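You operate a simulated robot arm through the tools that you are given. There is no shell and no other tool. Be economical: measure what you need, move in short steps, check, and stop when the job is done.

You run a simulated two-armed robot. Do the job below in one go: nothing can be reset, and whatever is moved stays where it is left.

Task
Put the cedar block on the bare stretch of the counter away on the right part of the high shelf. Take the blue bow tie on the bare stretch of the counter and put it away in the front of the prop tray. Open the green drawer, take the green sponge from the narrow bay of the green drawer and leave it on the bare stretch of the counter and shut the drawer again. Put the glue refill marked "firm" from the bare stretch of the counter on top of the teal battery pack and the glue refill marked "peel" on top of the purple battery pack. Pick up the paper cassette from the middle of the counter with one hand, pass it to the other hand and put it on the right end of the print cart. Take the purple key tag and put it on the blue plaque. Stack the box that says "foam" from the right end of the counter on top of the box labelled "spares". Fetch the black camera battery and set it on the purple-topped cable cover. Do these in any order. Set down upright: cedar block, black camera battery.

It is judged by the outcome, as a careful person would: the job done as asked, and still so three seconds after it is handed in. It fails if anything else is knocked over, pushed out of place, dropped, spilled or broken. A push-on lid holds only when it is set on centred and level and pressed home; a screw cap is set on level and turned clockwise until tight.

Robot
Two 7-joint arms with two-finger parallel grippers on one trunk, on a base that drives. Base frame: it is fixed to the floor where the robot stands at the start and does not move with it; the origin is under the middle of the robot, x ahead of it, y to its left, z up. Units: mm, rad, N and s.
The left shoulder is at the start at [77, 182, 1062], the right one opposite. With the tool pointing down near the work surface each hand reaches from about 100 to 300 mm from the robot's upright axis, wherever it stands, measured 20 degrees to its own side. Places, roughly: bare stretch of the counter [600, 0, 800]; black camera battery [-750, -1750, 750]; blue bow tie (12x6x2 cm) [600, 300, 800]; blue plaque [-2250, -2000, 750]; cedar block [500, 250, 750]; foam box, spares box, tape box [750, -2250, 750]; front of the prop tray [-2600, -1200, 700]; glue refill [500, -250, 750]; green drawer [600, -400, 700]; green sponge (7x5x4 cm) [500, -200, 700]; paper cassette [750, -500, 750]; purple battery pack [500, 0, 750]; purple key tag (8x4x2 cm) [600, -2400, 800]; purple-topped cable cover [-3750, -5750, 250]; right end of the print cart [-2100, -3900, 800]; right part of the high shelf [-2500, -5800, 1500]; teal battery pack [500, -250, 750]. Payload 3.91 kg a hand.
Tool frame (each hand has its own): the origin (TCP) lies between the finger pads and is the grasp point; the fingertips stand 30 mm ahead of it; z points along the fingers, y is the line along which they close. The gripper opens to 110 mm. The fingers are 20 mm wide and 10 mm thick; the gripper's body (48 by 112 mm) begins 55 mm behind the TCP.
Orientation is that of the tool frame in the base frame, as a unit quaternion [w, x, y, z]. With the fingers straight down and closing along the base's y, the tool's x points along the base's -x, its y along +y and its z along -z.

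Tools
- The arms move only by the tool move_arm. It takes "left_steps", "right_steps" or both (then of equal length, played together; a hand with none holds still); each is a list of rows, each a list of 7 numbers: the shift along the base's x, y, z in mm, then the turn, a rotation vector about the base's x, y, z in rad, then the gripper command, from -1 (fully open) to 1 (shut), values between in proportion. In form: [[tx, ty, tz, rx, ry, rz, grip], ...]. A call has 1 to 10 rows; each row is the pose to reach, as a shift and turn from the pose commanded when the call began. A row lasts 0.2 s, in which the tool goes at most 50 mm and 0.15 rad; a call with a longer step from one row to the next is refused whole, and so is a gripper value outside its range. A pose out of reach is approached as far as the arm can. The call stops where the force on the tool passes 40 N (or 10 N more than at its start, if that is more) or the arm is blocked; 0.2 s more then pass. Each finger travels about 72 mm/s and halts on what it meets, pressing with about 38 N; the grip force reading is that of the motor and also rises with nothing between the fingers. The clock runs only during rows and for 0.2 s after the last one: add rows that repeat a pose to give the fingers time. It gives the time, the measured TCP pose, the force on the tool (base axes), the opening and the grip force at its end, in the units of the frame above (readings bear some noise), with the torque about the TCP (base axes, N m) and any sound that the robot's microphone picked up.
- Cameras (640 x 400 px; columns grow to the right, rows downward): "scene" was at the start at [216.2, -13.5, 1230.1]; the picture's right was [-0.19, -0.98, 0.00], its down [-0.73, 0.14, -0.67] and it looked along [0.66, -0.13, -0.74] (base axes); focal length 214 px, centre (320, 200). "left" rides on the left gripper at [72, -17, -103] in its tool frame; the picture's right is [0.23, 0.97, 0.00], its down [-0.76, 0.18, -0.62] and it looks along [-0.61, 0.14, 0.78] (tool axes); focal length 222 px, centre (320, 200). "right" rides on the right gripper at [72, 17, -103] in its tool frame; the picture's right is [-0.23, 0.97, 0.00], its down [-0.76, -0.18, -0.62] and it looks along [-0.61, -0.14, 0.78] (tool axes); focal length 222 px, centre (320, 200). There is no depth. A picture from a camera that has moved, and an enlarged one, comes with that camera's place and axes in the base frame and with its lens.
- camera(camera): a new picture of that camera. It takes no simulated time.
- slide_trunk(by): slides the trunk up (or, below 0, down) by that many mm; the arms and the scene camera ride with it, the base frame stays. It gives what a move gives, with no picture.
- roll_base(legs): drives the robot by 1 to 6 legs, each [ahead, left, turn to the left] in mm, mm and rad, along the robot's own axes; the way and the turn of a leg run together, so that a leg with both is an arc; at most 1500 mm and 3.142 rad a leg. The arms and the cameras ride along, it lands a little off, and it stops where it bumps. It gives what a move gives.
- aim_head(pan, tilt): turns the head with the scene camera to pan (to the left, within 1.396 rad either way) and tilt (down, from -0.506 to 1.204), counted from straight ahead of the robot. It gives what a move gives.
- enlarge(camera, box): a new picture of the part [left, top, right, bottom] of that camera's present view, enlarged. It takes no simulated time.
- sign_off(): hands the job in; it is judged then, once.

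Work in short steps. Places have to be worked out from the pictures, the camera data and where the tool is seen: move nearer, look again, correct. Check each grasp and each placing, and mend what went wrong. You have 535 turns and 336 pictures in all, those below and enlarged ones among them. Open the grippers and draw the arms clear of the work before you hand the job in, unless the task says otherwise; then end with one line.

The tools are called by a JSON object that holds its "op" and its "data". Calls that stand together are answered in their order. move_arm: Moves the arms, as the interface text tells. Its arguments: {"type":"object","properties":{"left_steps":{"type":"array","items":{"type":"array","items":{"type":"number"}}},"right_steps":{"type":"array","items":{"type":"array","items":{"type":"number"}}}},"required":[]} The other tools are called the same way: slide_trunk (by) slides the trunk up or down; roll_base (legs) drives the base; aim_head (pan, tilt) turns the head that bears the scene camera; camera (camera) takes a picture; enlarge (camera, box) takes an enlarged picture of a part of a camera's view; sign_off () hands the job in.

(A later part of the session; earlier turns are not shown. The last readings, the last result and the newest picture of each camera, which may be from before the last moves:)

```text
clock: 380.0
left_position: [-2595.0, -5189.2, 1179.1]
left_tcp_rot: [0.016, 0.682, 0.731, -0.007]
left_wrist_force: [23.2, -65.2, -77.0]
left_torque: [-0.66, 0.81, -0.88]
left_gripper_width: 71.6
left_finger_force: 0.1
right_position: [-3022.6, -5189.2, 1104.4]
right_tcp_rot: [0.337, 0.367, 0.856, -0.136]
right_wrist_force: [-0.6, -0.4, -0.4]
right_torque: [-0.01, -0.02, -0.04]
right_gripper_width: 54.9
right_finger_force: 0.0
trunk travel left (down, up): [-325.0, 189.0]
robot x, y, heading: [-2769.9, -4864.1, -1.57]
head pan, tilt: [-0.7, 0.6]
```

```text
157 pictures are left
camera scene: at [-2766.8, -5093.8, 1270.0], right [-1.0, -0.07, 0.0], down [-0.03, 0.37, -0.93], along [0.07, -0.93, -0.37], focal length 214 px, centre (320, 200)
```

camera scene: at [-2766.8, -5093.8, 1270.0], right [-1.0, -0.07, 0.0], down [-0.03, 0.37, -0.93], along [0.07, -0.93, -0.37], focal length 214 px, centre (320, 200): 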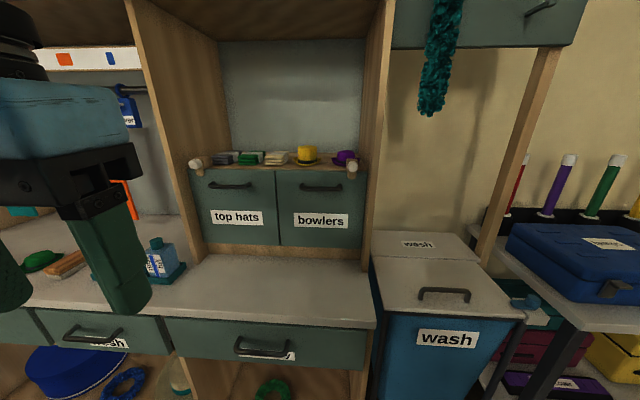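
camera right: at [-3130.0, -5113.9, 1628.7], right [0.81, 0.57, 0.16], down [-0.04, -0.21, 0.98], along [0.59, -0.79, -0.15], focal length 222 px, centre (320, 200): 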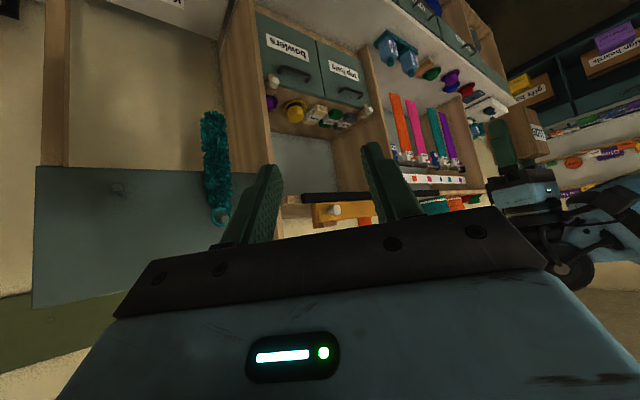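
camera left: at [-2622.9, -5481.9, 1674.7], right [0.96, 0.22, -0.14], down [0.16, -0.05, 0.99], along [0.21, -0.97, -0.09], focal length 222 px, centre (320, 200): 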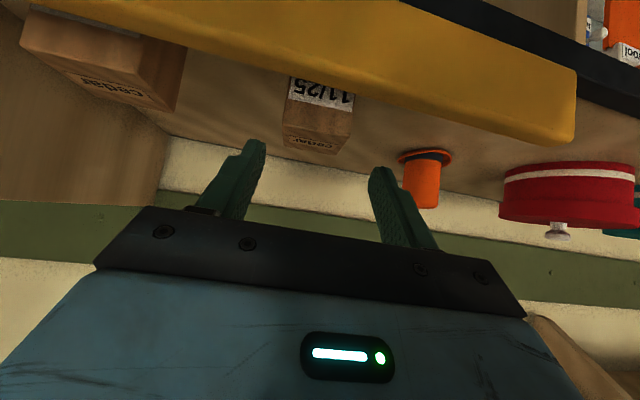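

The head pressed against the left arm (too close). I move the left hand forward and outward to free it.

{"op": "aim_head", "data": {"pan": 0.3, "tilt": 0.3}}

{"op": "move_arm", "data": {"left_steps": [[15, -40, -15, 0, 0, 0, -0.3], [30, -80, -30, 0, 0, 0, -0.3], [40, -110, -60, 0, 0, 0, -0.3], [40, -120, -100, 0, 0, 0, -0.3]]}}

{"op": "aim_head", "data": {"pan": -0.7, "tilt": 0.6}}

{"op": "camera", "data": {"camera": "scene"}}

```text
clock: 381.3
left_position: [-2596.9, -5184.3, 1185.1]
left_tcp_rot: [0.013, 0.687, 0.727, -0.01]
left_wrist_force: [-0.6, -0.3, 0.5]
left_torque: [-0.02, 0.02, 0.01]
left_gripper_width: 71.6
left_finger_force: 0.1
right_position: [-3023.5, -5188.7, 1105.8]
right_tcp_rot: [0.337, 0.367, 0.856, -0.136]
right_wrist_force: [0.6, 0.5, 0.0]
right_torque: [-0.04, 0.04, 0.01]
right_gripper_width: 54.9
right_finger_force: 0.0
trunk travel left (down, up): [-325.0, 189.0]
robot x, y, heading: [-2772.9, -4864.0, -1.576]
head pan, tilt: [0.3, 0.3]
```

```text
clock: 382.3
left_position: [-2555.0, -5307.5, 1084.1]
left_tcp_rot: [0.015, 0.686, 0.727, -0.01]
left_wrist_force: [0.1, 0.8, 0.1]
left_torque: [-0.02, 0.02, 0.01]
left_gripper_width: 71.5
left_finger_force: 0.0
right_position: [-3023.1, -5189.3, 1104.5]
right_tcp_rot: [0.338, 0.367, 0.856, -0.136]
right_wrist_force: [0.1, 0.5, -0.8]
right_torque: [0.0, 0.0, 0.04]
right_gripper_width: 55.1
right_finger_force: 0.1
trunk travel left (down, up): [-325.0, 189.0]
robot x, y, heading: [-2770.8, -4865.3, -1.579]
head pan, tilt: [0.3, 0.3]
```

```text
clock: 383.6
left_position: [-2554.0, -5306.5, 1085.7]
left_tcp_rot: [0.012, 0.686, 0.727, -0.009]
left_wrist_force: [0.4, -0.4, -0.6]
left_torque: [0.0, -0.01, -0.02]
left_gripper_width: 71.4
left_finger_force: 0.1
right_position: [-3023.2, -5189.5, 1103.8]
right_tcp_rot: [0.337, 0.367, 0.856, -0.137]
right_wrist_force: [-0.5, -1.3, 0.3]
right_torque: [-0.01, 0.01, -0.02]
right_gripper_width: 55.0
right_finger_force: 0.0
trunk travel left (down, up): [-325.0, 189.0]
robot x, y, heading: [-2775.8, -4863.0, -1.574]
head pan, tilt: [-0.7, 0.6]
```

```text
156 pictures are left
camera scene: at [-2830.6, -5068.7, 1249.8], right [-0.76, 0.65, 0.0], down [0.37, 0.43, -0.83], along [-0.53, -0.63, -0.56], focal length 214 px, centre (320, 200)
```

scene: 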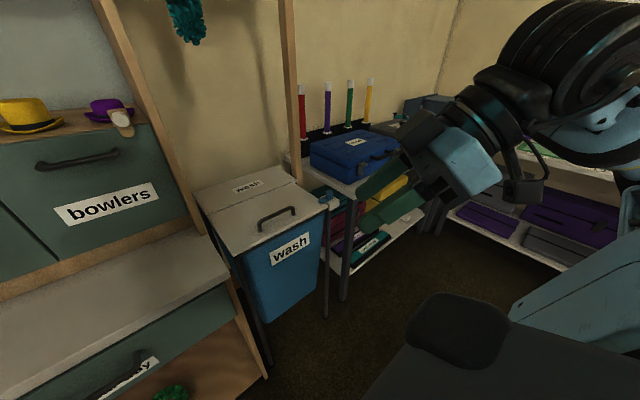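

I straighten the right hand to point down (keeping its yaw) and drive back along the known route.

{"op": "move_arm", "data": {"right_steps": [[0, 0, 0, 0.09, 0.086, 0, -0.3], [0, 0, 0, 0.179, 0.172, 0, -0.3], [0, 0, 0, 0.268, 0.258, 0, -0.3], [0, 0, 0, 0.357, 0.345, 0, -0.3], [0, 0, 0, 0.447, 0.431, 0, -0.3], [0, 0, 0, 0.536, 0.517, 0, -0.3], [0, 0, 0, 0.536, 0.517, 0, -0.3]]}}

{"op": "roll_base", "data": {"legs": [[0, -570, 0.01], [-1300, 0, 0], [-340, 0, 0], [0, 1000, 0]]}}

```text
clock: 385.2
left_position: [-2557.3, -5305.7, 1083.4]
left_tcp_rot: [0.013, 0.686, 0.727, -0.011]
left_wrist_force: [0.2, 0.8, -0.3]
left_torque: [-0.01, -0.02, -0.02]
left_gripper_width: 71.5
left_finger_force: 0.0
right_position: [-3024.2, -5190.0, 1104.7]
right_tcp_rot: [0.002, 0.396, 0.918, 0.005]
right_wrist_force: [-0.3, 0.2, 0.7]
right_torque: [0.01, -0.02, -0.03]
right_gripper_width: 71.5
right_finger_force: 0.0
trunk travel left (down, up): [-325.0, 189.0]
robot x, y, heading: [-2774.6, -4864.5, -1.574]
head pan, tilt: [-0.7, 0.6]
```

```text
clock: 407.1
left_position: [-2116.6, -3587.5, 1083.9]
left_tcp_rot: [0.012, 0.66, 0.751, -0.008]
left_wrist_force: [-0.2, -0.6, -0.3]
left_torque: [-0.02, -0.01, -0.01]
left_gripper_width: 71.5
left_finger_force: 0.0
right_position: [-2589.6, -3504.8, 1104.0]
right_tcp_rot: [0.002, 0.363, 0.932, 0.005]
right_wrist_force: [-0.3, 0.1, -0.3]
right_torque: [0.01, 0.0, 0.0]
right_gripper_width: 71.3
right_finger_force: 0.0
trunk travel left (down, up): [-325.0, 189.0]
robot x, y, heading: [-2365.8, -3161.7, -1.498]
head pan, tilt: [-0.7, 0.6]
```

{"op": "roll_base", "data": {"legs": [[0, 0, -0.072], [0, 740, 0], [-1300, 0, 0], [-1250, 0, 0]]}}

{"op": "aim_head", "data": {"pan": 0.6, "tilt": 0.4}}

{"op": "camera", "data": {"camera": "scene"}}

```text
clock: 426.4
left_position: [-1401.0, -1066.5, 1084.9]
left_tcp_rot: [0.013, 0.677, 0.736, -0.01]
left_wrist_force: [-0.3, 0.4, 0.6]
left_torque: [-0.03, 0.0, -0.01]
left_gripper_width: 71.6
left_finger_force: 0.0
right_position: [-1871.5, -961.2, 1104.2]
right_tcp_rot: [0.002, 0.384, 0.923, 0.005]
right_wrist_force: [-0.7, -0.5, 0.6]
right_torque: [0.0, -0.04, 0.01]
right_gripper_width: 71.4
right_finger_force: 0.0
trunk travel left (down, up): [-325.0, 189.0]
robot x, y, heading: [-1633.5, -630.1, -1.554]
head pan, tilt: [-0.7, 0.6]
```

```text
clock: 427.9
left_position: [-1401.0, -1066.1, 1084.2]
left_tcp_rot: [0.013, 0.677, 0.735, -0.009]
left_wrist_force: [0.0, 0.2, 0.5]
left_torque: [0.02, -0.01, 0.04]
left_gripper_width: 71.6
left_finger_force: 0.1
right_position: [-1871.4, -960.7, 1104.6]
right_tcp_rot: [0.003, 0.385, 0.923, 0.005]
right_wrist_force: [0.3, 0.2, 0.7]
right_torque: [-0.03, 0.01, -0.02]
right_gripper_width: 71.7
right_finger_force: 0.1
trunk travel left (down, up): [-325.0, 189.0]
robot x, y, heading: [-1631.2, -625.9, -1.548]
head pan, tilt: [0.6, 0.4]
```

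```text
155 pictures are left
camera scene: at [-1573.0, -842.4, 1268.0], right [-0.81, -0.58, 0.0], down [-0.23, 0.32, -0.92], along [0.53, -0.75, -0.39], focal length 214 px, centre (320, 200)
```

scene: 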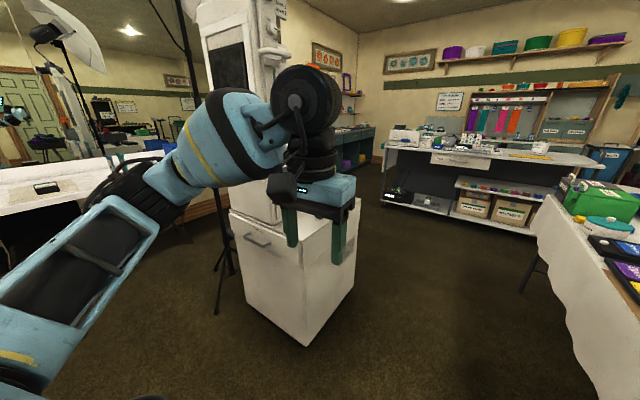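

I return to the dressing counter for the bow tie, this time to use the right hand with the base turned left.

{"op": "roll_base", "data": {"legs": [[-450, 0, 0], [0, 0, 2.06], [750, -270, 0], [700, -250, 0]]}}

{"op": "aim_head", "data": {"pan": 0.0, "tilt": 0.7}}

{"op": "camera", "data": {"camera": "scene"}}

```text
clock: 443.1
left_position: [158.6, 491.0, 1084.9]
left_tcp_rot: [0.015, -0.285, 0.959, 0.005]
left_wrist_force: [-0.6, -0.4, 0.4]
left_torque: [0.01, -0.01, 0.0]
left_gripper_width: 71.4
left_finger_force: 0.1
right_position: [288.9, 28.6, 1105.3]
right_tcp_rot: [-0.002, -0.596, 0.803, 0.003]
right_wrist_force: [0.5, -0.2, 0.0]
right_torque: [0.01, 0.03, -0.04]
right_gripper_width: 71.4
right_finger_force: 0.1
trunk travel left (down, up): [-325.0, 189.0]
robot x, y, heading: [-115.9, 83.1, 0.518]
head pan, tilt: [0.6, 0.4]
```

```text
clock: 444.1
left_position: [157.7, 490.4, 1084.3]
left_tcp_rot: [0.015, -0.285, 0.958, 0.006]
left_wrist_force: [-0.1, -0.7, 0.4]
left_torque: [0.0, 0.0, 0.01]
left_gripper_width: 71.4
left_finger_force: 0.0
right_position: [288.6, 27.5, 1105.0]
right_tcp_rot: [-0.004, -0.596, 0.803, 0.004]
right_wrist_force: [1.3, 0.5, -0.4]
right_torque: [0.0, 0.0, -0.02]
right_gripper_width: 71.5
right_finger_force: 0.1
trunk travel left (down, up): [-325.0, 189.0]
robot x, y, heading: [-117.4, 83.3, 0.517]
head pan, tilt: [0.0, 0.7]
```

```text
154 pictures are left
camera scene: at [76.4, 194.4, 1241.2], right [0.49, -0.87, 0.0], down [-0.56, -0.32, -0.77], along [0.67, 0.38, -0.64], focal length 214 px, centre (320, 200)
```

scene: 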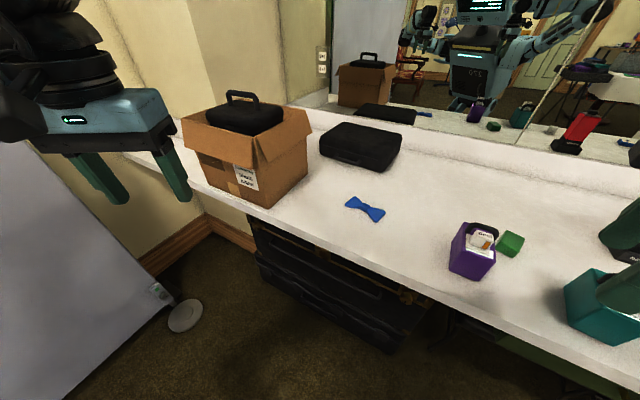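

Good landing. I pull the left hand back a little, then advance and bring the right hand over the bow tie.

{"op": "move_arm", "data": {"left_steps": [[-25, -25, 15, 0, 0, 0, -0.3], [-50, -50, 30, 0, 0, 0, -0.3]]}}

{"op": "roll_base", "data": {"legs": [[179, -82, 0]]}}

{"op": "move_arm", "data": {"right_steps": [[10, 40, 0, 0, 0, 0.02, -0.3], [22, 85, 0, 0, 0, 0.04, -0.3], [35, 130, 0, 0, 0, 0.05, -0.3], [48, 175, 0, 0, 0, 0.05, -0.3], [62, 215, 0, 0, 0, 0.05, -0.3], [78, 250, 0, 0, 0, 0.05, -0.3], [90, 275, -20, 0, 0, 0.05, -0.3], [90, 275, -60, 0, 0, 0.05, -0.3], [90, 275, -100, 0, 0, 0.05, -0.3]]}}

{"op": "camera", "data": {"camera": "right"}}

{"op": "camera", "data": {"camera": "scene"}}

```text
clock: 444.7
left_position: [106.4, 439.0, 1116.0]
left_tcp_rot: [0.014, -0.285, 0.959, 0.006]
left_wrist_force: [-0.6, -0.4, -0.8]
left_torque: [-0.01, 0.04, -0.01]
left_gripper_width: 71.7
left_finger_force: 0.1
right_position: [288.3, 27.8, 1103.6]
right_tcp_rot: [-0.003, -0.596, 0.803, 0.004]
right_wrist_force: [0.9, 0.5, -0.5]
right_torque: [0.02, -0.01, 0.01]
right_gripper_width: 71.3
right_finger_force: 0.1
trunk travel left (down, up): [-325.0, 189.0]
robot x, y, heading: [-119.3, 78.9, 0.516]
head pan, tilt: [0.0, 0.7]
```

```text
clock: 446.2
left_position: [297.6, 457.1, 1117.2]
left_tcp_rot: [0.015, -0.287, 0.958, 0.007]
left_wrist_force: [0.0, 0.7, 0.3]
left_torque: [-0.02, 0.02, 0.0]
left_gripper_width: 71.7
left_finger_force: 0.1
right_position: [482.3, 44.5, 1104.8]
right_tcp_rot: [-0.003, -0.598, 0.801, 0.004]
right_wrist_force: [0.5, 0.1, 0.1]
right_torque: [0.03, 0.0, 0.04]
right_gripper_width: 71.6
right_finger_force: 0.1
trunk travel left (down, up): [-325.0, 189.0]
robot x, y, heading: [71.9, 99.9, 0.522]
head pan, tilt: [0.0, 0.7]
```

```text
clock: 448.2
left_position: [299.9, 456.4, 1114.1]
left_tcp_rot: [0.013, -0.287, 0.958, 0.006]
left_wrist_force: [0.6, -0.7, 0.5]
left_torque: [0.0, 0.05, 0.0]
left_gripper_width: 71.3
left_finger_force: 0.0
right_position: [598.9, 219.1, 1048.9]
right_tcp_rot: [-0.005, -0.617, 0.787, 0.006]
right_wrist_force: [-0.3, -0.5, 0.0]
right_torque: [0.02, 0.03, 0.04]
right_gripper_width: 71.1
right_finger_force: 0.0
right hand out of reach, approached as far as the arm can: row 4, 5, 6, 7, 8, 9
trunk travel left (down, up): [-325.0, 189.0]
robot x, y, heading: [79.1, 95.6, 0.521]
head pan, tilt: [0.0, 0.7]
```

```text
153 pictures are left
camera right: at [565.9, 151.6, 1152.5], right [-0.89, 0.45, 0.01], down [0.36, 0.69, 0.62], along [0.27, 0.56, -0.78], focal length 222 px, centre (320, 200)
```

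right: 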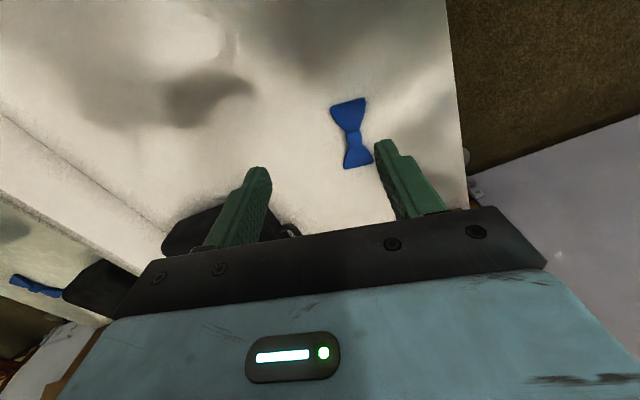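

```text
152 pictures are left
camera scene: at [271.6, 211.1, 1240.7], right [0.5, -0.87, 0.0], down [-0.56, -0.32, -0.76], along [0.66, 0.38, -0.65], focal length 214 px, centre (320, 200)
```

scene: 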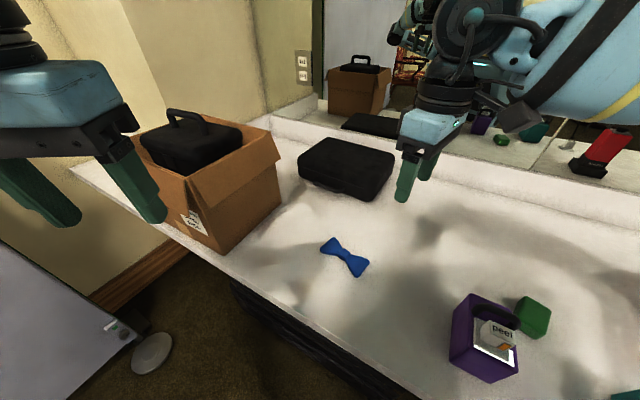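

The right hand needs the base farther left; I shift 115 mm left and re-aim.

{"op": "roll_base", "data": {"legs": [[0, 115, 0]]}}

{"op": "camera", "data": {"camera": "right"}}

```text
clock: 449.9
left_position: [241.5, 554.4, 1115.9]
left_tcp_rot: [0.015, -0.287, 0.958, 0.006]
left_wrist_force: [-0.2, 0.3, -0.3]
left_torque: [-0.02, -0.01, -0.01]
left_gripper_width: 71.3
left_finger_force: 0.1
right_position: [541.0, 315.3, 1050.9]
right_tcp_rot: [-0.003, -0.617, 0.787, 0.004]
right_wrist_force: [0.6, 0.6, -1.0]
right_torque: [0.0, 0.0, 0.01]
right_gripper_width: 71.4
right_finger_force: 0.0
trunk travel left (down, up): [-325.0, 189.0]
robot x, y, heading: [21.5, 192.8, 0.519]
head pan, tilt: [0.0, 0.7]
```

```text
151 pictures are left
camera right: at [507.1, 248.5, 1154.0], right [-0.89, 0.46, 0.01], down [0.36, 0.69, 0.62], along [0.28, 0.56, -0.78], focal length 222 px, centre (320, 200)
```

right: 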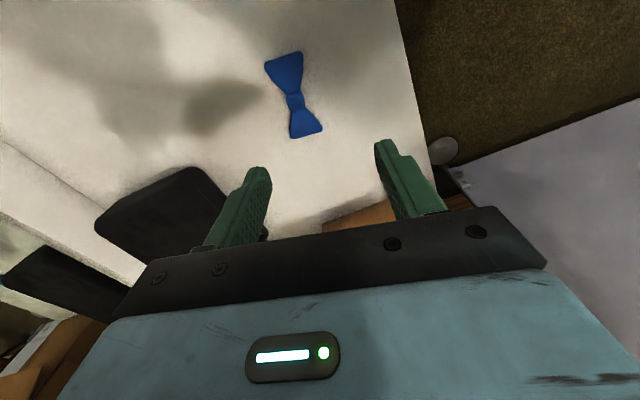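

Knot at ≈(580,317). I centre over it and lower to z≈870.

{"op": "move_arm", "data": {"right_steps": [[20, 1, -25, 0, 0, 0.03, -0.4], [39, 2, -60, 0, 0, 0.05, -0.4], [39, 2, -105, 0, 0, 0.05, -0.4], [39, 2, -150, 0, 0, 0.05, -0.4], [39, 2, -182, 0, 0, 0.05, -0.4], [39, 2, -182, 0, 0, 0.05, -0.4]]}}

{"op": "camera", "data": {"camera": "right"}}

```text
clock: 451.3
left_position: [241.7, 554.6, 1116.0]
left_tcp_rot: [0.016, -0.287, 0.958, 0.006]
left_wrist_force: [0.0, 0.0, -0.2]
left_torque: [0.0, 0.01, 0.02]
left_gripper_width: 71.6
left_finger_force: 0.0
right_position: [580.2, 313.9, 869.5]
right_tcp_rot: [-0.003, -0.636, 0.772, 0.005]
right_wrist_force: [-0.4, 0.5, 0.0]
right_torque: [0.01, -0.02, -0.03]
right_gripper_width: 77.2
right_finger_force: 0.1
trunk travel left (down, up): [-325.0, 189.0]
robot x, y, heading: [17.9, 196.8, 0.519]
head pan, tilt: [0.0, 0.7]
```

```text
150 pictures are left
camera right: at [550.5, 246.2, 973.1], right [-0.91, 0.41, 0.01], down [0.33, 0.71, 0.62], along [0.25, 0.57, -0.78], focal length 222 px, centre (320, 200)
```

right: 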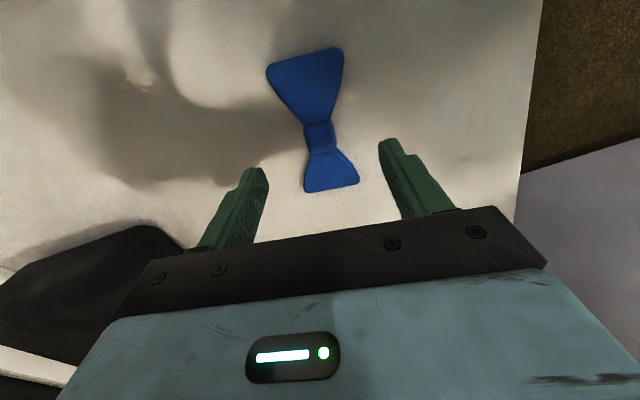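

Centred. I lower to z≈811 and close on the knot.

{"op": "move_arm", "data": {"right_steps": [[0, 2, -30, 0, 0, 0, -0.4], [0, 2, -52, 0, 0, 0, -0.4], [0, 2, -58, 0, 0, 0, -0.4], [0, 2, -58, 0, 0, 0, 0], [0, 2, -58, 0, 0, 0, 0.5], [0, 2, -58, 0, 0, 0, 1], [0, 2, -58, 0, 0, 0, 1], [0, 2, -58, 0, 0, 0, 1]]}}

{"op": "move_arm", "data": {"right_steps": [[0, 0, 20, 0, 0, 0, 1], [0, 0, 60, 0, 0, 0, 1], [0, 0, 105, 0, 0, 0, 1], [0, 0, 150, 0, 0, 0, 1], [0, 0, 195, 0, 0, 0, 1], [0, 0, 240, 0, 0, 0, 1], [0, 0, 280, 0, 0, 0, 1]]}}

{"op": "camera", "data": {"camera": "right"}}

```text
clock: 453.1
left_position: [242.5, 554.4, 1115.8]
left_tcp_rot: [0.015, -0.286, 0.958, 0.005]
left_wrist_force: [-0.3, 0.1, -0.3]
left_torque: [-0.02, -0.01, -0.02]
left_gripper_width: 71.5
left_finger_force: 0.0
right_position: [580.2, 317.9, 811.1]
right_tcp_rot: [-0.003, -0.635, 0.773, 0.005]
right_wrist_force: [0.5, -0.4, 1.6]
right_torque: [0.0, 0.0, 0.01]
right_gripper_width: 24.4
right_finger_force: 38.0
trunk travel left (down, up): [-325.0, 189.0]
robot x, y, heading: [20.1, 197.2, 0.519]
head pan, tilt: [0.0, 0.7]
```

```text
clock: 454.7
left_position: [242.7, 554.2, 1116.6]
left_tcp_rot: [0.014, -0.286, 0.958, 0.006]
left_wrist_force: [1.0, 0.2, -1.0]
left_torque: [0.0, 0.01, 0.05]
left_gripper_width: 71.4
left_finger_force: 0.0
right_position: [576.9, 302.6, 1078.0]
right_tcp_rot: [-0.004, -0.634, 0.773, 0.005]
right_wrist_force: [0.5, -0.5, 0.0]
right_torque: [0.03, -0.02, 0.01]
right_gripper_width: 24.5
right_finger_force: 38.1
right hand out of reach, approached as far as the arm can: row 5, 6, 7
trunk travel left (down, up): [-325.0, 189.0]
robot x, y, heading: [22.3, 194.4, 0.515]
head pan, tilt: [0.0, 0.7]
```

```text
149 pictures are left
camera right: at [547.0, 233.6, 1180.7], right [-0.91, 0.41, 0.01], down [0.33, 0.71, 0.62], along [0.25, 0.57, -0.78], focal length 222 px, centre (320, 200)
```

right: 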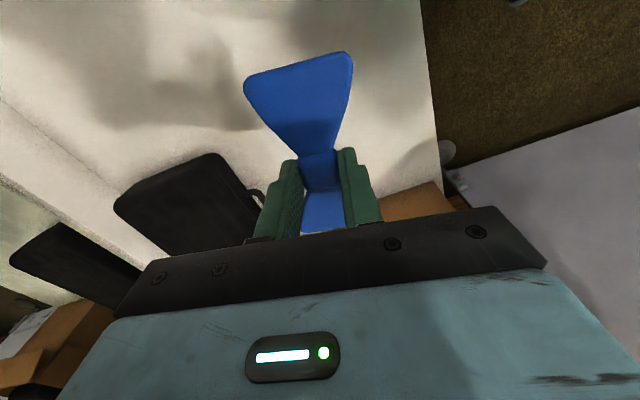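

Bow tie is held. The tripod blocks the direct way along the counter, so I go round via the corridor again.

{"op": "roll_base", "data": {"legs": [[-810, 245, 0], [-810, 245, 0], [0, 0, -2.075]]}}

```text
clock: 468.1
left_position: [-1429.4, -511.9, 1116.6]
left_tcp_rot: [0.013, 0.702, 0.712, -0.01]
left_wrist_force: [-0.1, -0.5, -0.6]
left_torque: [-0.03, -0.01, -0.01]
left_gripper_width: 71.3
left_finger_force: 0.2
right_position: [-1822.2, -659.7, 1077.4]
right_tcp_rot: [0.003, 0.371, 0.929, 0.003]
right_wrist_force: [-0.3, 0.1, 0.0]
right_torque: [-0.03, -0.01, -0.01]
right_gripper_width: 24.3
right_finger_force: 38.5
trunk travel left (down, up): [-325.0, 189.0]
robot x, y, heading: [-1615.3, -135.3, -1.613]
head pan, tilt: [0.0, 0.7]
```

The prop tray is close by here, so I'll deliver the bow tie now. I look toward it.

{"op": "roll_base", "data": {"legs": [[250, -350, 0.04]]}}

{"op": "aim_head", "data": {"pan": -0.5, "tilt": 0.6}}

{"op": "camera", "data": {"camera": "scene"}}

```text
clock: 471.8
left_position: [-1771.5, -747.6, 1115.5]
left_tcp_rot: [0.012, 0.689, 0.724, -0.009]
left_wrist_force: [0.6, 0.5, 1.1]
left_torque: [0.01, 0.03, 0.01]
left_gripper_width: 71.5
left_finger_force: 0.1
right_position: [-2158.7, -907.6, 1076.3]
right_tcp_rot: [0.004, 0.355, 0.935, 0.004]
right_wrist_force: [-0.3, -0.3, -0.1]
right_torque: [-0.01, 0.0, 0.0]
right_gripper_width: 24.6
right_finger_force: 38.3
trunk travel left (down, up): [-325.0, 189.0]
robot x, y, heading: [-1969.4, -372.8, -1.58]
head pan, tilt: [0.0, 0.7]
```

```text
clock: 472.7
left_position: [-1771.6, -747.8, 1116.4]
left_tcp_rot: [0.012, 0.689, 0.725, -0.01]
left_wrist_force: [0.4, 0.2, -0.1]
left_torque: [0.03, -0.03, 0.0]
left_gripper_width: 71.7
left_finger_force: 0.2
right_position: [-2157.5, -907.8, 1076.4]
right_tcp_rot: [0.004, 0.355, 0.935, 0.004]
right_wrist_force: [-0.2, -0.1, 0.0]
right_torque: [0.02, -0.04, -0.02]
right_gripper_width: 24.4
right_finger_force: 38.6
trunk travel left (down, up): [-325.0, 189.0]
robot x, y, heading: [-1965.8, -374.6, -1.583]
head pan, tilt: [-0.499, 0.6]
```

```text
148 pictures are left
camera scene: at [-2012.1, -587.9, 1249.8], right [-0.87, 0.49, 0.0], down [0.28, 0.49, -0.82], along [-0.4, -0.72, -0.57], focal length 214 px, centre (320, 200)
```

scene: 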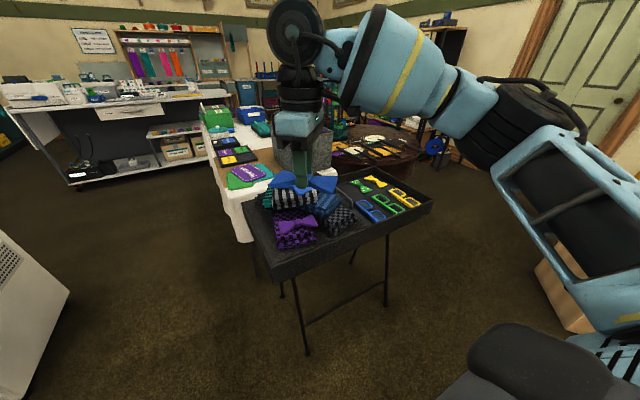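

{"op": "enlarge", "data": {"camera": "scene", "box": [220, 140, 450, 290]}}

```text
2.67 times, centred on (335, 215) of scene
camera zoom: at [-2012.1, -587.9, 1249.8], right [-0.87, 0.49, 0.0], down [0.28, 0.49, -0.82], along [-0.4, -0.72, -0.57], focal length 572 px, centre (280, 160)
```

zoom: 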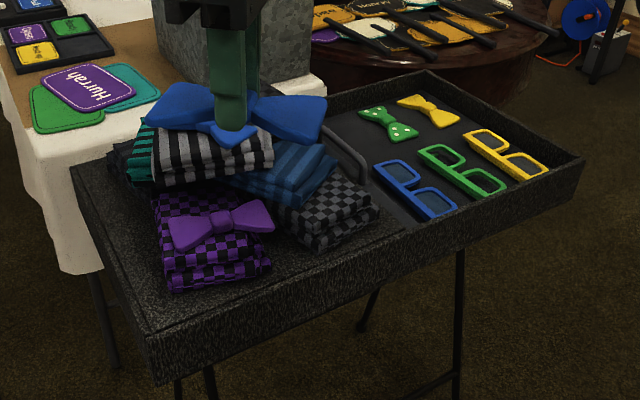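

The prop tray's right compartment holds bow ties and glasses; an empty slot is at about (−2552,−1302) beside the green bow tie. I drive up and turn the right hand square.

{"op": "roll_base", "data": {"legs": [[0, -406, 0.01], [315, 0, 0]]}}

{"op": "move_arm", "data": {"right_steps": [[0, -5, 0, 0, 0, -0.14, 1], [0, -10, 0, 0, 0, -0.28, 1], [0, -15, 0, 0, 0, -0.42, 1], [0, -20, 0, 0, 0, -0.56, 1], [0, -25, 0, 0, 0, -0.7, 1], [0, -30, 0, 0, 0, -0.84, 1], [0, -30, 0, 0, 0, -0.84, 1]]}}

{"op": "aim_head", "data": {"pan": -0.1, "tilt": 0.9}}

{"op": "camera", "data": {"camera": "scene"}}

{"op": "camera", "data": {"camera": "right"}}

```text
clock: 478.5
left_position: [-2169.9, -1060.2, 1116.8]
left_tcp_rot: [0.013, 0.687, 0.727, -0.009]
left_wrist_force: [0.2, -0.2, -0.1]
left_torque: [0.02, 0.02, 0.0]
left_gripper_width: 71.4
left_finger_force: 0.2
right_position: [-2556.4, -1224.3, 1076.1]
right_tcp_rot: [0.004, 0.352, 0.936, 0.004]
right_wrist_force: [0.1, -0.1, 0.2]
right_torque: [0.0, 0.0, 0.01]
right_gripper_width: 24.6
right_finger_force: 37.5
trunk travel left (down, up): [-325.0, 189.0]
robot x, y, heading: [-2367.7, -687.6, -1.578]
head pan, tilt: [-0.499, 0.6]
```

```text
clock: 480.1
left_position: [-2169.5, -1059.3, 1116.6]
left_tcp_rot: [0.014, 0.687, 0.727, -0.01]
left_wrist_force: [0.0, 0.2, -1.0]
left_torque: [0.05, 0.01, 0.01]
left_gripper_width: 71.6
left_finger_force: 0.0
right_position: [-2570.4, -1243.6, 1074.9]
right_tcp_rot: [0.006, 0.705, 0.71, 0.003]
right_wrist_force: [-0.3, 0.2, 0.0]
right_torque: [-0.04, 0.02, 0.0]
right_gripper_width: 24.5
right_finger_force: 37.7
right hand out of reach, approached as far as the arm can: row 2, 3, 4, 5, 6, 7
trunk travel left (down, up): [-325.0, 189.0]
robot x, y, heading: [-2368.4, -684.7, -1.574]
head pan, tilt: [-0.499, 0.6]
```

```text
clock: 480.9
left_position: [-2169.3, -1059.3, 1116.8]
left_tcp_rot: [0.013, 0.687, 0.727, -0.01]
left_wrist_force: [0.0, 0.3, 0.2]
left_torque: [-0.01, 0.0, -0.02]
left_gripper_width: 71.5
left_finger_force: 0.2
right_position: [-2569.8, -1243.5, 1073.9]
right_tcp_rot: [0.006, 0.704, 0.71, 0.003]
right_wrist_force: [-0.7, 0.0, 0.1]
right_torque: [0.05, 0.02, 0.0]
right_gripper_width: 24.3
right_finger_force: 37.6
trunk travel left (down, up): [-325.0, 189.0]
robot x, y, heading: [-2370.6, -688.9, -1.579]
head pan, tilt: [-0.099, 0.901]
```

```text
146 pictures are left
camera scene: at [-2377.9, -899.3, 1225.0], right [-0.99, 0.11, 0.0], down [0.08, 0.78, -0.62], along [-0.07, -0.62, -0.78], focal length 214 px, centre (320, 200)
```

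scene: 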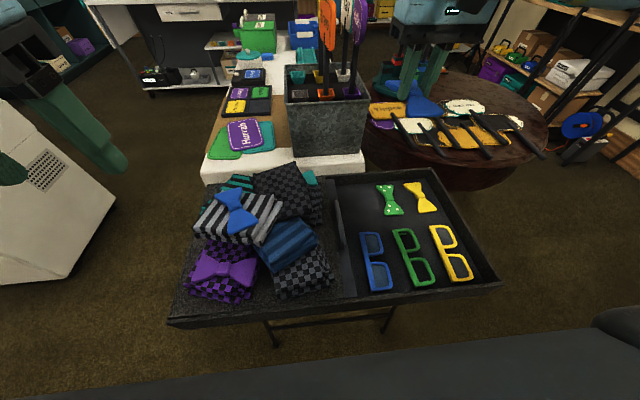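

```text
145 pictures are left
camera right: at [-2555.3, -1170.7, 1178.4], right [0.98, -0.22, 0.01], down [-0.18, -0.76, 0.62], along [-0.13, -0.61, -0.78], focal length 222 px, centre (320, 200)
```

right: 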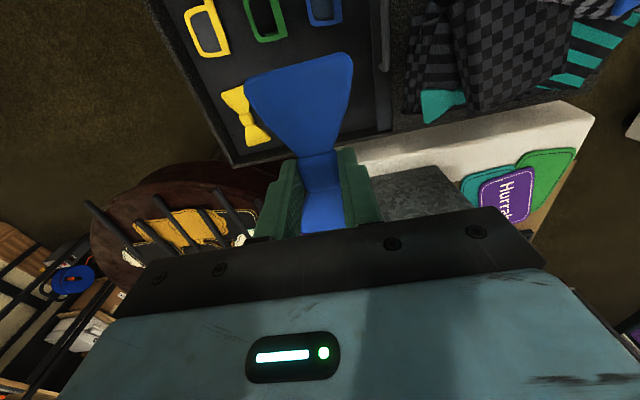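

I position over the empty slot (−2555,−1298) and lower to z≈800.

{"op": "move_arm", "data": {"right_steps": [[8, -28, -30, 0, 0, 0, 1], [15, -55, -70, 0, 0, 0, 1], [15, -55, -115, 0, 0, 0, 1], [15, -55, -160, 0, 0, 0, 1], [15, -55, -205, 0, 0, 0, 1], [15, -55, -250, 0, 0, 0, 1], [15, -55, -275, 0, 0, 0, 1], [15, -55, -275, 0, 0, 0, 1]]}}

{"op": "camera", "data": {"camera": "right"}}

{"op": "enlarge", "data": {"camera": "scene", "box": [290, 140, 510, 310]}}

```text
clock: 482.7
left_position: [-2169.4, -1058.8, 1115.8]
left_tcp_rot: [0.013, 0.686, 0.727, -0.01]
left_wrist_force: [-0.3, 0.4, 0.3]
left_torque: [0.06, 0.02, 0.0]
left_gripper_width: 71.5
left_finger_force: 0.1
right_position: [-2569.1, -1278.4, 797.5]
right_tcp_rot: [0.005, 0.703, 0.711, 0.003]
right_wrist_force: [-1.0, 0.4, -0.8]
right_torque: [0.01, -0.04, 0.03]
right_gripper_width: 24.5
right_finger_force: 37.7
right hand out of reach, approached as far as the arm can: row 1, 2, 3, 4, 5, 6, 7, 8
trunk travel left (down, up): [-325.0, 189.0]
robot x, y, heading: [-2363.1, -686.0, -1.577]
head pan, tilt: [-0.099, 0.901]
```

```text
144 pictures are left
camera right: at [-2554.0, -1204.6, 900.6], right [0.98, -0.22, 0.01], down [-0.17, -0.76, 0.62], along [-0.13, -0.61, -0.78], focal length 222 px, centre (320, 200)
```

right: 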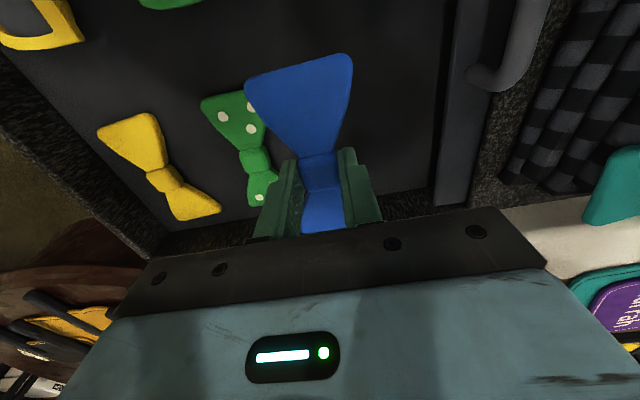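

```text
2.35 times, centred on (400, 225) of scene
camera zoom: at [-2377.7, -899.3, 1225.0], right [-0.99, 0.1, 0.0], down [0.08, 0.78, -0.62], along [-0.07, -0.62, -0.78], focal length 505 px, centre (132, 141)
```

zoom: 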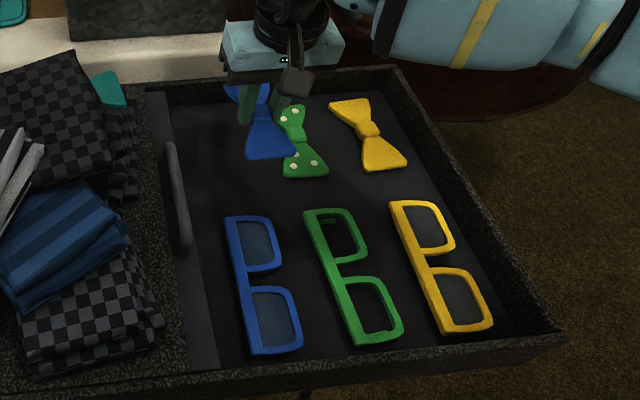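

I need about 28 mm more toward +x to clear the green bow tie; I shift the base.

{"op": "roll_base", "data": {"legs": [[12, 29, 0]]}}

{"op": "camera", "data": {"camera": "right"}}

```text
clock: 483.7
left_position: [-2140.8, -1072.0, 1115.4]
left_tcp_rot: [0.012, 0.687, 0.727, -0.011]
left_wrist_force: [0.7, -0.2, -0.8]
left_torque: [0.0, 0.0, 0.03]
left_gripper_width: 71.7
left_finger_force: 0.1
right_position: [-2539.7, -1290.4, 797.4]
right_tcp_rot: [0.005, 0.704, 0.71, 0.003]
right_wrist_force: [0.2, -0.8, -1.0]
right_torque: [0.01, -0.01, 0.03]
right_gripper_width: 24.6
right_finger_force: 37.9
trunk travel left (down, up): [-325.0, 189.0]
robot x, y, heading: [-2338.4, -697.0, -1.574]
head pan, tilt: [-0.099, 0.901]
```

```text
142 pictures are left
camera right: at [-2525.6, -1217.4, 901.1], right [0.98, -0.22, 0.01], down [-0.18, -0.76, 0.62], along [-0.13, -0.61, -0.78], focal length 222 px, centre (320, 200)
```

right: 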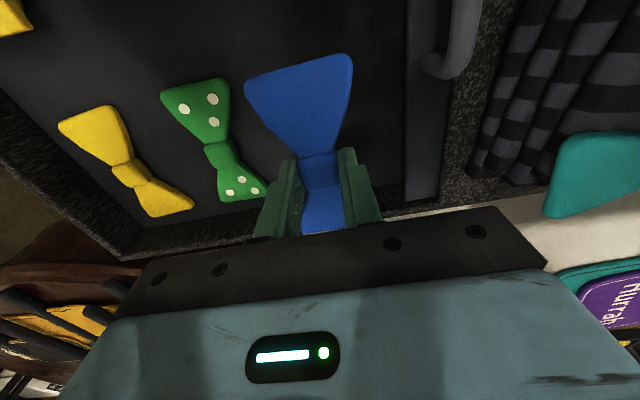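

Well placed now. I lower toward the tray floor.

{"op": "move_arm", "data": {"right_steps": [[0, 0, -20, 0, 0, 0, 1], [0, 0, -40, 0, 0, 0, 1], [0, 0, -50, 0, 0, 0, 1], [0, 0, -58, 0, 0, 0, 1], [0, 0, -64, 0, 0, 0, 1], [0, 0, -70, 0, 0, 0, 1], [0, 0, -74, 0, 0, 0, 1], [0, 0, -78, 0, 0, 0, 1], [0, 0, -82, 0, 0, 0, 1]]}}

```text
clock: 485.7
left_position: [-2143.3, -1071.4, 1117.6]
left_tcp_rot: [0.012, 0.687, 0.727, -0.011]
left_wrist_force: [0.2, -0.2, 0.0]
left_torque: [0.0, 0.02, -0.01]
left_gripper_width: 71.5
left_finger_force: 0.0
right_position: [-2550.9, -1280.6, 729.8]
right_tcp_rot: [0.009, 0.703, 0.711, 0.001]
right_wrist_force: [-0.8, -3.1, 23.8]
right_torque: [0.79, 0.34, 0.03]
right_gripper_width: 24.1
right_finger_force: 37.8
right hand out of reach, approached as far as the arm can: row 1, 2, 3, 4, 5, 6, 7, 8, 9
trunk travel left (down, up): [-325.0, 189.0]
robot x, y, heading: [-2339.2, -700.2, -1.575]
head pan, tilt: [-0.099, 0.901]
```

Contact (24 N) at z≈730. I ease, open a little, lift and check.

{"op": "move_arm", "data": {"right_steps": [[0, 0, 2, 0, 0, 0, 0.6], [0, 0, 3, 0, 0, 0, 0.4], [0, 0, 3, 0, 0, 0, 0.3], [0, 0, 3, 0, 0, 0, 0.3], [0, 0, 40, 0, 0, 0, 0.3], [0, 0, 85, 0, 0, 0, 0.3], [0, 0, 130, 0, 0, 0, 0.3], [0, 0, 175, 0, 0, 0, 0.3]]}}

{"op": "camera", "data": {"camera": "right"}}

{"op": "enlarge", "data": {"camera": "scene", "box": [290, 140, 510, 310]}}

```text
clock: 487.5
left_position: [-2142.7, -1070.8, 1116.2]
left_tcp_rot: [0.013, 0.686, 0.727, -0.01]
left_wrist_force: [0.3, 0.7, 0.0]
left_torque: [0.02, -0.01, 0.03]
left_gripper_width: 71.5
left_finger_force: 0.0
right_position: [-2549.1, -1279.2, 899.2]
right_tcp_rot: [0.005, 0.703, 0.711, 0.003]
right_wrist_force: [-0.2, 1.0, -0.6]
right_torque: [-0.04, 0.01, -0.02]
right_gripper_width: 38.7
right_finger_force: 0.0
trunk travel left (down, up): [-325.0, 189.0]
robot x, y, heading: [-2341.4, -701.8, -1.575]
head pan, tilt: [-0.099, 0.901]
```

```text
141 pictures are left
camera right: at [-2535.7, -1207.9, 1003.1], right [0.98, -0.22, 0.01], down [-0.18, -0.76, 0.62], along [-0.13, -0.61, -0.78], focal length 222 px, centre (320, 200)
```

right: 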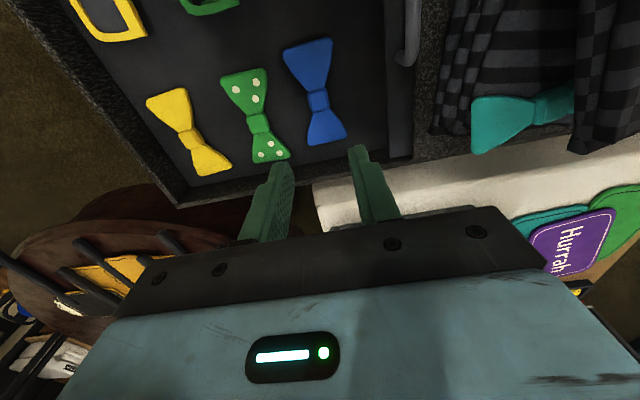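

```text
2.35 times, centred on (400, 225) of scene
camera zoom: at [-2349.5, -911.0, 1225.1], right [-0.99, 0.1, 0.0], down [0.08, 0.78, -0.62], along [-0.07, -0.62, -0.78], focal length 505 px, centre (132, 141)
```

zoom: 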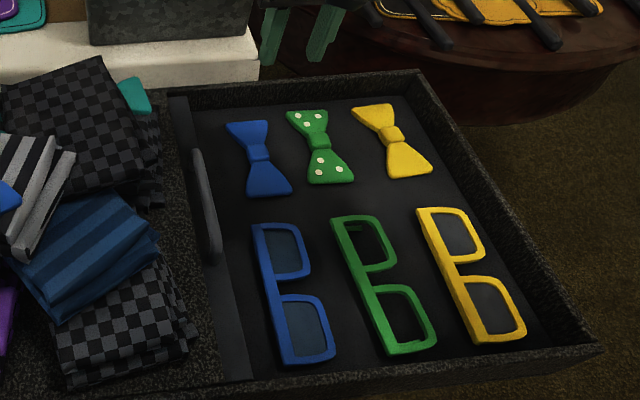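

The bow tie lies neatly in the tray. Next I drive through the corridor to the right end of the counter (boxes and key tag).

{"op": "roll_base", "data": {"legs": [[-300, 0, 0], [0, 730, 0.01], [1150, 0, 0], [1150, 0, 0]]}}

{"op": "aim_head", "data": {"pan": 1.0, "tilt": 0.3}}

{"op": "camera", "data": {"camera": "scene"}}

```text
clock: 506.6
left_position: [-1464.7, -3040.0, 1117.1]
left_tcp_rot: [0.013, 0.696, 0.718, -0.01]
left_wrist_force: [0.1, -0.7, 0.0]
left_torque: [0.02, -0.01, 0.01]
left_gripper_width: 71.3
left_finger_force: 0.0
right_position: [-1878.2, -3238.5, 898.5]
right_tcp_rot: [0.005, 0.713, 0.701, 0.003]
right_wrist_force: [0.2, 0.4, 0.2]
right_torque: [0.02, -0.01, 0.02]
right_gripper_width: 38.4
right_finger_force: 0.1
trunk travel left (down, up): [-325.0, 189.0]
robot x, y, heading: [-1653.9, -2659.6, -1.604]
head pan, tilt: [-0.099, 0.901]
```

```text
clock: 507.9
left_position: [-1463.6, -3039.6, 1115.8]
left_tcp_rot: [0.013, 0.696, 0.718, -0.01]
left_wrist_force: [0.5, -0.6, -0.8]
left_torque: [0.01, 0.0, 0.0]
left_gripper_width: 71.6
left_finger_force: 0.1
right_position: [-1879.0, -3237.8, 899.2]
right_tcp_rot: [0.005, 0.713, 0.702, 0.002]
right_wrist_force: [0.0, 0.3, -0.7]
right_torque: [-0.01, 0.02, -0.02]
right_gripper_width: 38.5
right_finger_force: 0.0
trunk travel left (down, up): [-325.0, 189.0]
robot x, y, heading: [-1652.6, -2661.6, -1.603]
head pan, tilt: [1.0, 0.3]
```

```text
139 pictures are left
camera scene: at [-1581.0, -2851.7, 1277.2], right [-0.57, -0.82, 0.0], down [-0.24, 0.17, -0.96], along [0.79, -0.54, -0.3], focal length 214 px, centre (320, 200)
```

scene: 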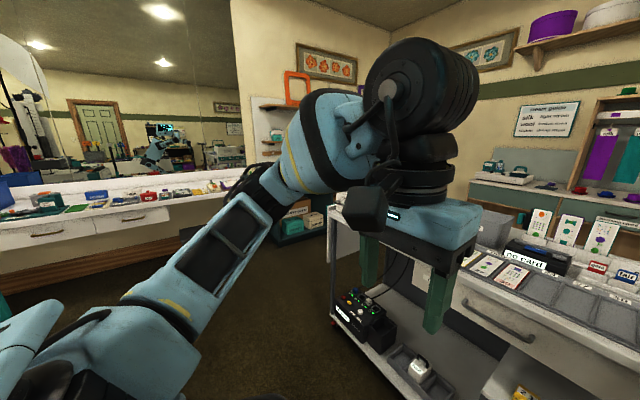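

I raise the right hand, turn to face the counter (+x), and look.

{"op": "move_arm", "data": {"right_steps": [[0, 0, 45, 0, 0, 0, -0.3], [0, 0, 90, 0, 0, 0, -0.3], [0, 0, 135, 0, 0, 0, -0.3], [0, 0, 180, 0, 0, 0, -0.3]]}}

{"op": "roll_base", "data": {"legs": [[0, 0, 1.6], [500, 0, 0]]}}

{"op": "aim_head", "data": {"pan": 0, "tilt": 0.3}}

{"op": "camera", "data": {"camera": "scene"}}

```text
clock: 508.9
left_position: [-1465.2, -3037.6, 1117.0]
left_tcp_rot: [0.013, 0.696, 0.718, -0.011]
left_wrist_force: [0.3, 0.5, 0.8]
left_torque: [0.0, 0.02, -0.01]
left_gripper_width: 71.6
left_finger_force: 0.0
right_position: [-1889.6, -3220.4, 1073.9]
right_tcp_rot: [0.005, 0.713, 0.702, 0.002]
right_wrist_force: [-0.9, -0.2, 0.1]
right_torque: [-0.05, 0.02, -0.02]
right_gripper_width: 71.7
right_finger_force: 0.0
right hand out of reach, approached as far as the arm can: row 3, 4
trunk travel left (down, up): [-325.0, 189.0]
robot x, y, heading: [-1653.8, -2663.3, -1.606]
head pan, tilt: [1.0, 0.3]
```

```text
clock: 515.7
left_position: [-782.2, -2475.5, 1116.2]
left_tcp_rot: [0.016, -0.022, 1.0, 0.002]
left_wrist_force: [-0.4, -0.7, 0.3]
left_torque: [0.01, 0.01, -0.01]
left_gripper_width: 71.4
left_finger_force: 0.1
right_position: [-594.0, -2897.3, 1074.0]
right_tcp_rot: [0.002, 0.001, 1.0, 0.006]
right_wrist_force: [0.7, -0.1, -0.6]
right_torque: [0.0, 0.01, 0.0]
right_gripper_width: 71.8
right_finger_force: 0.0
trunk travel left (down, up): [-325.0, 189.0]
robot x, y, heading: [-1158.3, -2670.7, -0.012]
head pan, tilt: [1.0, 0.3]
```

```text
clock: 517.0
left_position: [-784.0, -2475.2, 1115.9]
left_tcp_rot: [0.016, -0.023, 1.0, 0.002]
left_wrist_force: [0.0, -0.2, 0.8]
left_torque: [0.02, 0.01, 0.01]
left_gripper_width: 71.5
left_finger_force: 0.1
right_position: [-594.0, -2896.2, 1073.2]
right_tcp_rot: [0.002, 0.0, 1.0, 0.005]
right_wrist_force: [-0.4, 0.4, 0.1]
right_torque: [0.02, 0.02, 0.0]
right_gripper_width: 71.5
right_finger_force: 0.0
trunk travel left (down, up): [-325.0, 189.0]
robot x, y, heading: [-1158.1, -2670.4, -0.015]
head pan, tilt: [0.0, 0.3]
```

```text
138 pictures are left
camera scene: at [-926.1, -2672.0, 1277.3], right [-0.02, -1.0, 0.0], down [-0.3, 0.0, -0.96], along [0.96, -0.01, -0.3], focal length 214 px, centre (320, 200)
```

scene: 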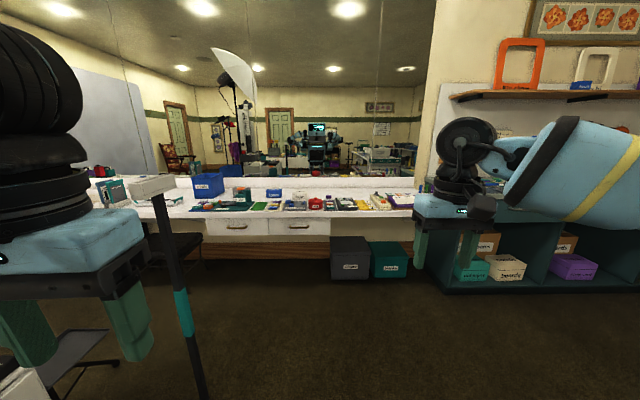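

I zoom on the counter ahead and the pole at left.

{"op": "enlarge", "data": {"camera": "scene", "box": [180, 150, 420, 270]}}

{"op": "aim_head", "data": {"pan": 0.6, "tilt": 0.5}}

{"op": "camera", "data": {"camera": "scene"}}

```text
2.67 times, centred on (300, 210) of scene
camera zoom: at [-926.1, -2672.0, 1277.3], right [-0.02, -1.0, 0.0], down [-0.3, 0.0, -0.96], along [0.96, -0.01, -0.3], focal length 572 px, centre (373, 173)
```

zoom: 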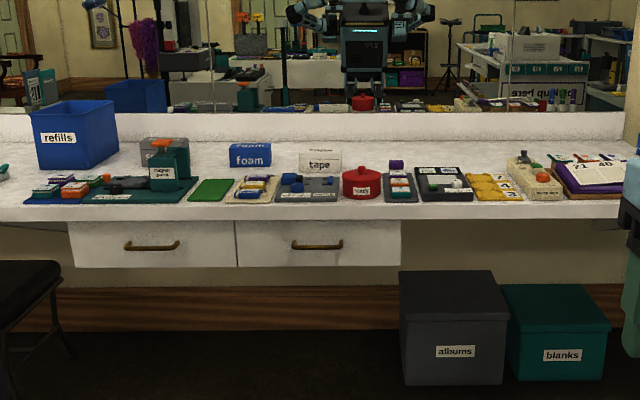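

```text
clock: 518.0
left_position: [-782.6, -2475.4, 1117.9]
left_tcp_rot: [0.016, -0.022, 1.0, 0.003]
left_wrist_force: [0.1, 0.7, 0.4]
left_torque: [0.0, -0.01, -0.03]
left_gripper_width: 71.4
left_finger_force: 0.0
right_position: [-593.7, -2897.5, 1074.3]
right_tcp_rot: [0.001, 0.0, 1.0, 0.005]
right_wrist_force: [-0.8, 0.9, 1.1]
right_torque: [0.01, -0.01, -0.01]
right_gripper_width: 71.6
right_finger_force: 0.1
trunk travel left (down, up): [-325.0, 189.0]
robot x, y, heading: [-1156.4, -2667.2, -0.018]
head pan, tilt: [0.6, 0.499]
```

```text
136 pictures are left
camera scene: at [-943.5, -2620.5, 1258.9], right [0.55, -0.83, 0.0], down [-0.4, -0.26, -0.88], along [0.73, 0.48, -0.48], focal length 214 px, centre (320, 200)
```

scene: 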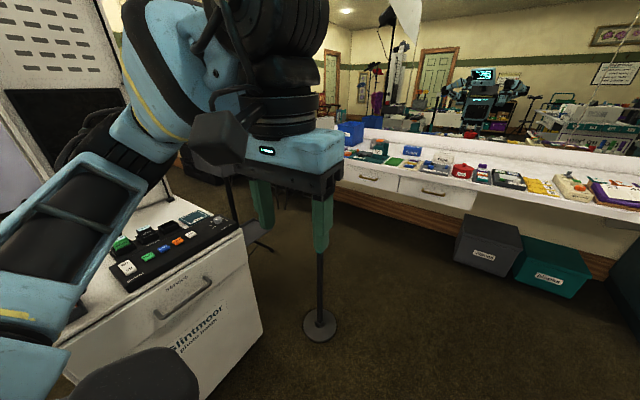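

The kiosk's cabinet top shows a black tray with batteries. I zoom there.

{"op": "enlarge", "data": {"camera": "scene", "box": [90, 180, 260, 310]}}

```text
3.08 times, centred on (175, 245) of scene
camera zoom: at [-943.5, -2620.5, 1258.9], right [0.55, -0.83, 0.0], down [-0.4, -0.26, -0.88], along [0.73, 0.48, -0.48], focal length 660 px, centre (766, 62)
```

zoom: 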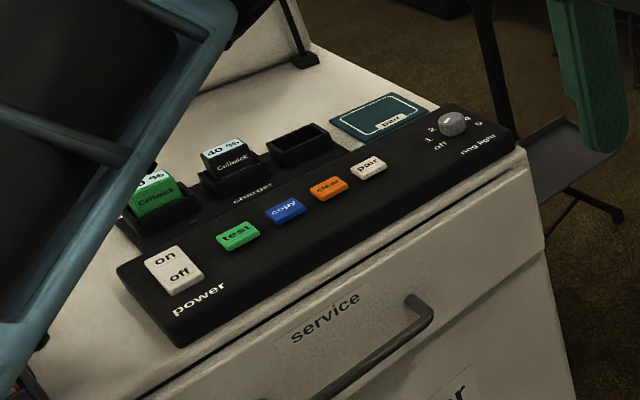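

The black battery sits in the charger's middle slot there; I'll fetch it later. Now I drive to the counter.

{"op": "roll_base", "data": {"legs": [[1150, 0, 0.018], [60, 270, 0]]}}

{"op": "aim_head", "data": {"pan": 0.0, "tilt": 0.75}}

{"op": "camera", "data": {"camera": "scene"}}

```text
clock: 526.3
left_position: [385.4, -2156.2, 1116.9]
left_tcp_rot: [0.016, -0.056, 0.998, 0.003]
left_wrist_force: [0.2, 0.7, -0.4]
left_torque: [0.0, -0.01, 0.02]
left_gripper_width: 71.4
left_finger_force: 0.0
right_position: [601.7, -2563.7, 1074.4]
right_tcp_rot: [0.001, -0.033, 0.999, 0.005]
right_wrist_force: [0.9, 0.8, 0.6]
right_torque: [0.0, 0.0, 0.05]
right_gripper_width: 71.9
right_finger_force: 0.0
trunk travel left (down, up): [-325.0, 189.0]
robot x, y, heading: [25.2, -2375.9, 0.05]
head pan, tilt: [0.6, 0.499]
```

```text
clock: 527.3
left_position: [385.6, -2155.7, 1115.9]
left_tcp_rot: [0.016, -0.054, 0.998, 0.003]
left_wrist_force: [0.0, 1.0, -0.2]
left_torque: [0.01, 0.0, -0.02]
left_gripper_width: 71.2
left_finger_force: 0.2
right_position: [602.0, -2564.5, 1073.5]
right_tcp_rot: [0.002, -0.032, 0.999, 0.005]
right_wrist_force: [-0.8, -0.3, -0.7]
right_torque: [0.01, 0.0, 0.0]
right_gripper_width: 71.8
right_finger_force: 0.0
trunk travel left (down, up): [-325.0, 189.0]
robot x, y, heading: [24.0, -2373.3, 0.048]
head pan, tilt: [0.0, 0.75]
```

```text
134 pictures are left
camera scene: at [245.0, -2362.1, 1236.9], right [0.05, -1.0, 0.0], down [-0.68, -0.03, -0.73], along [0.73, 0.04, -0.68], focal length 214 px, centre (320, 200)
```

scene: 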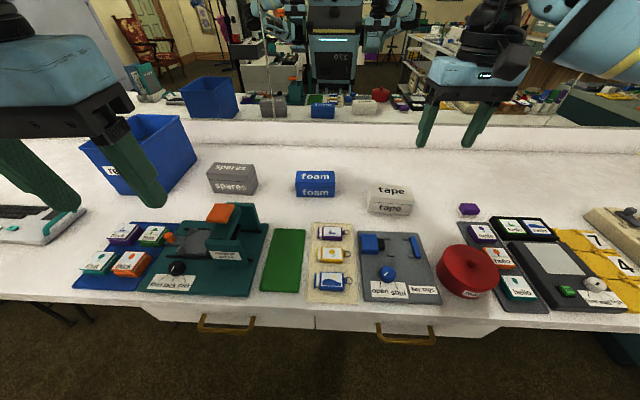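

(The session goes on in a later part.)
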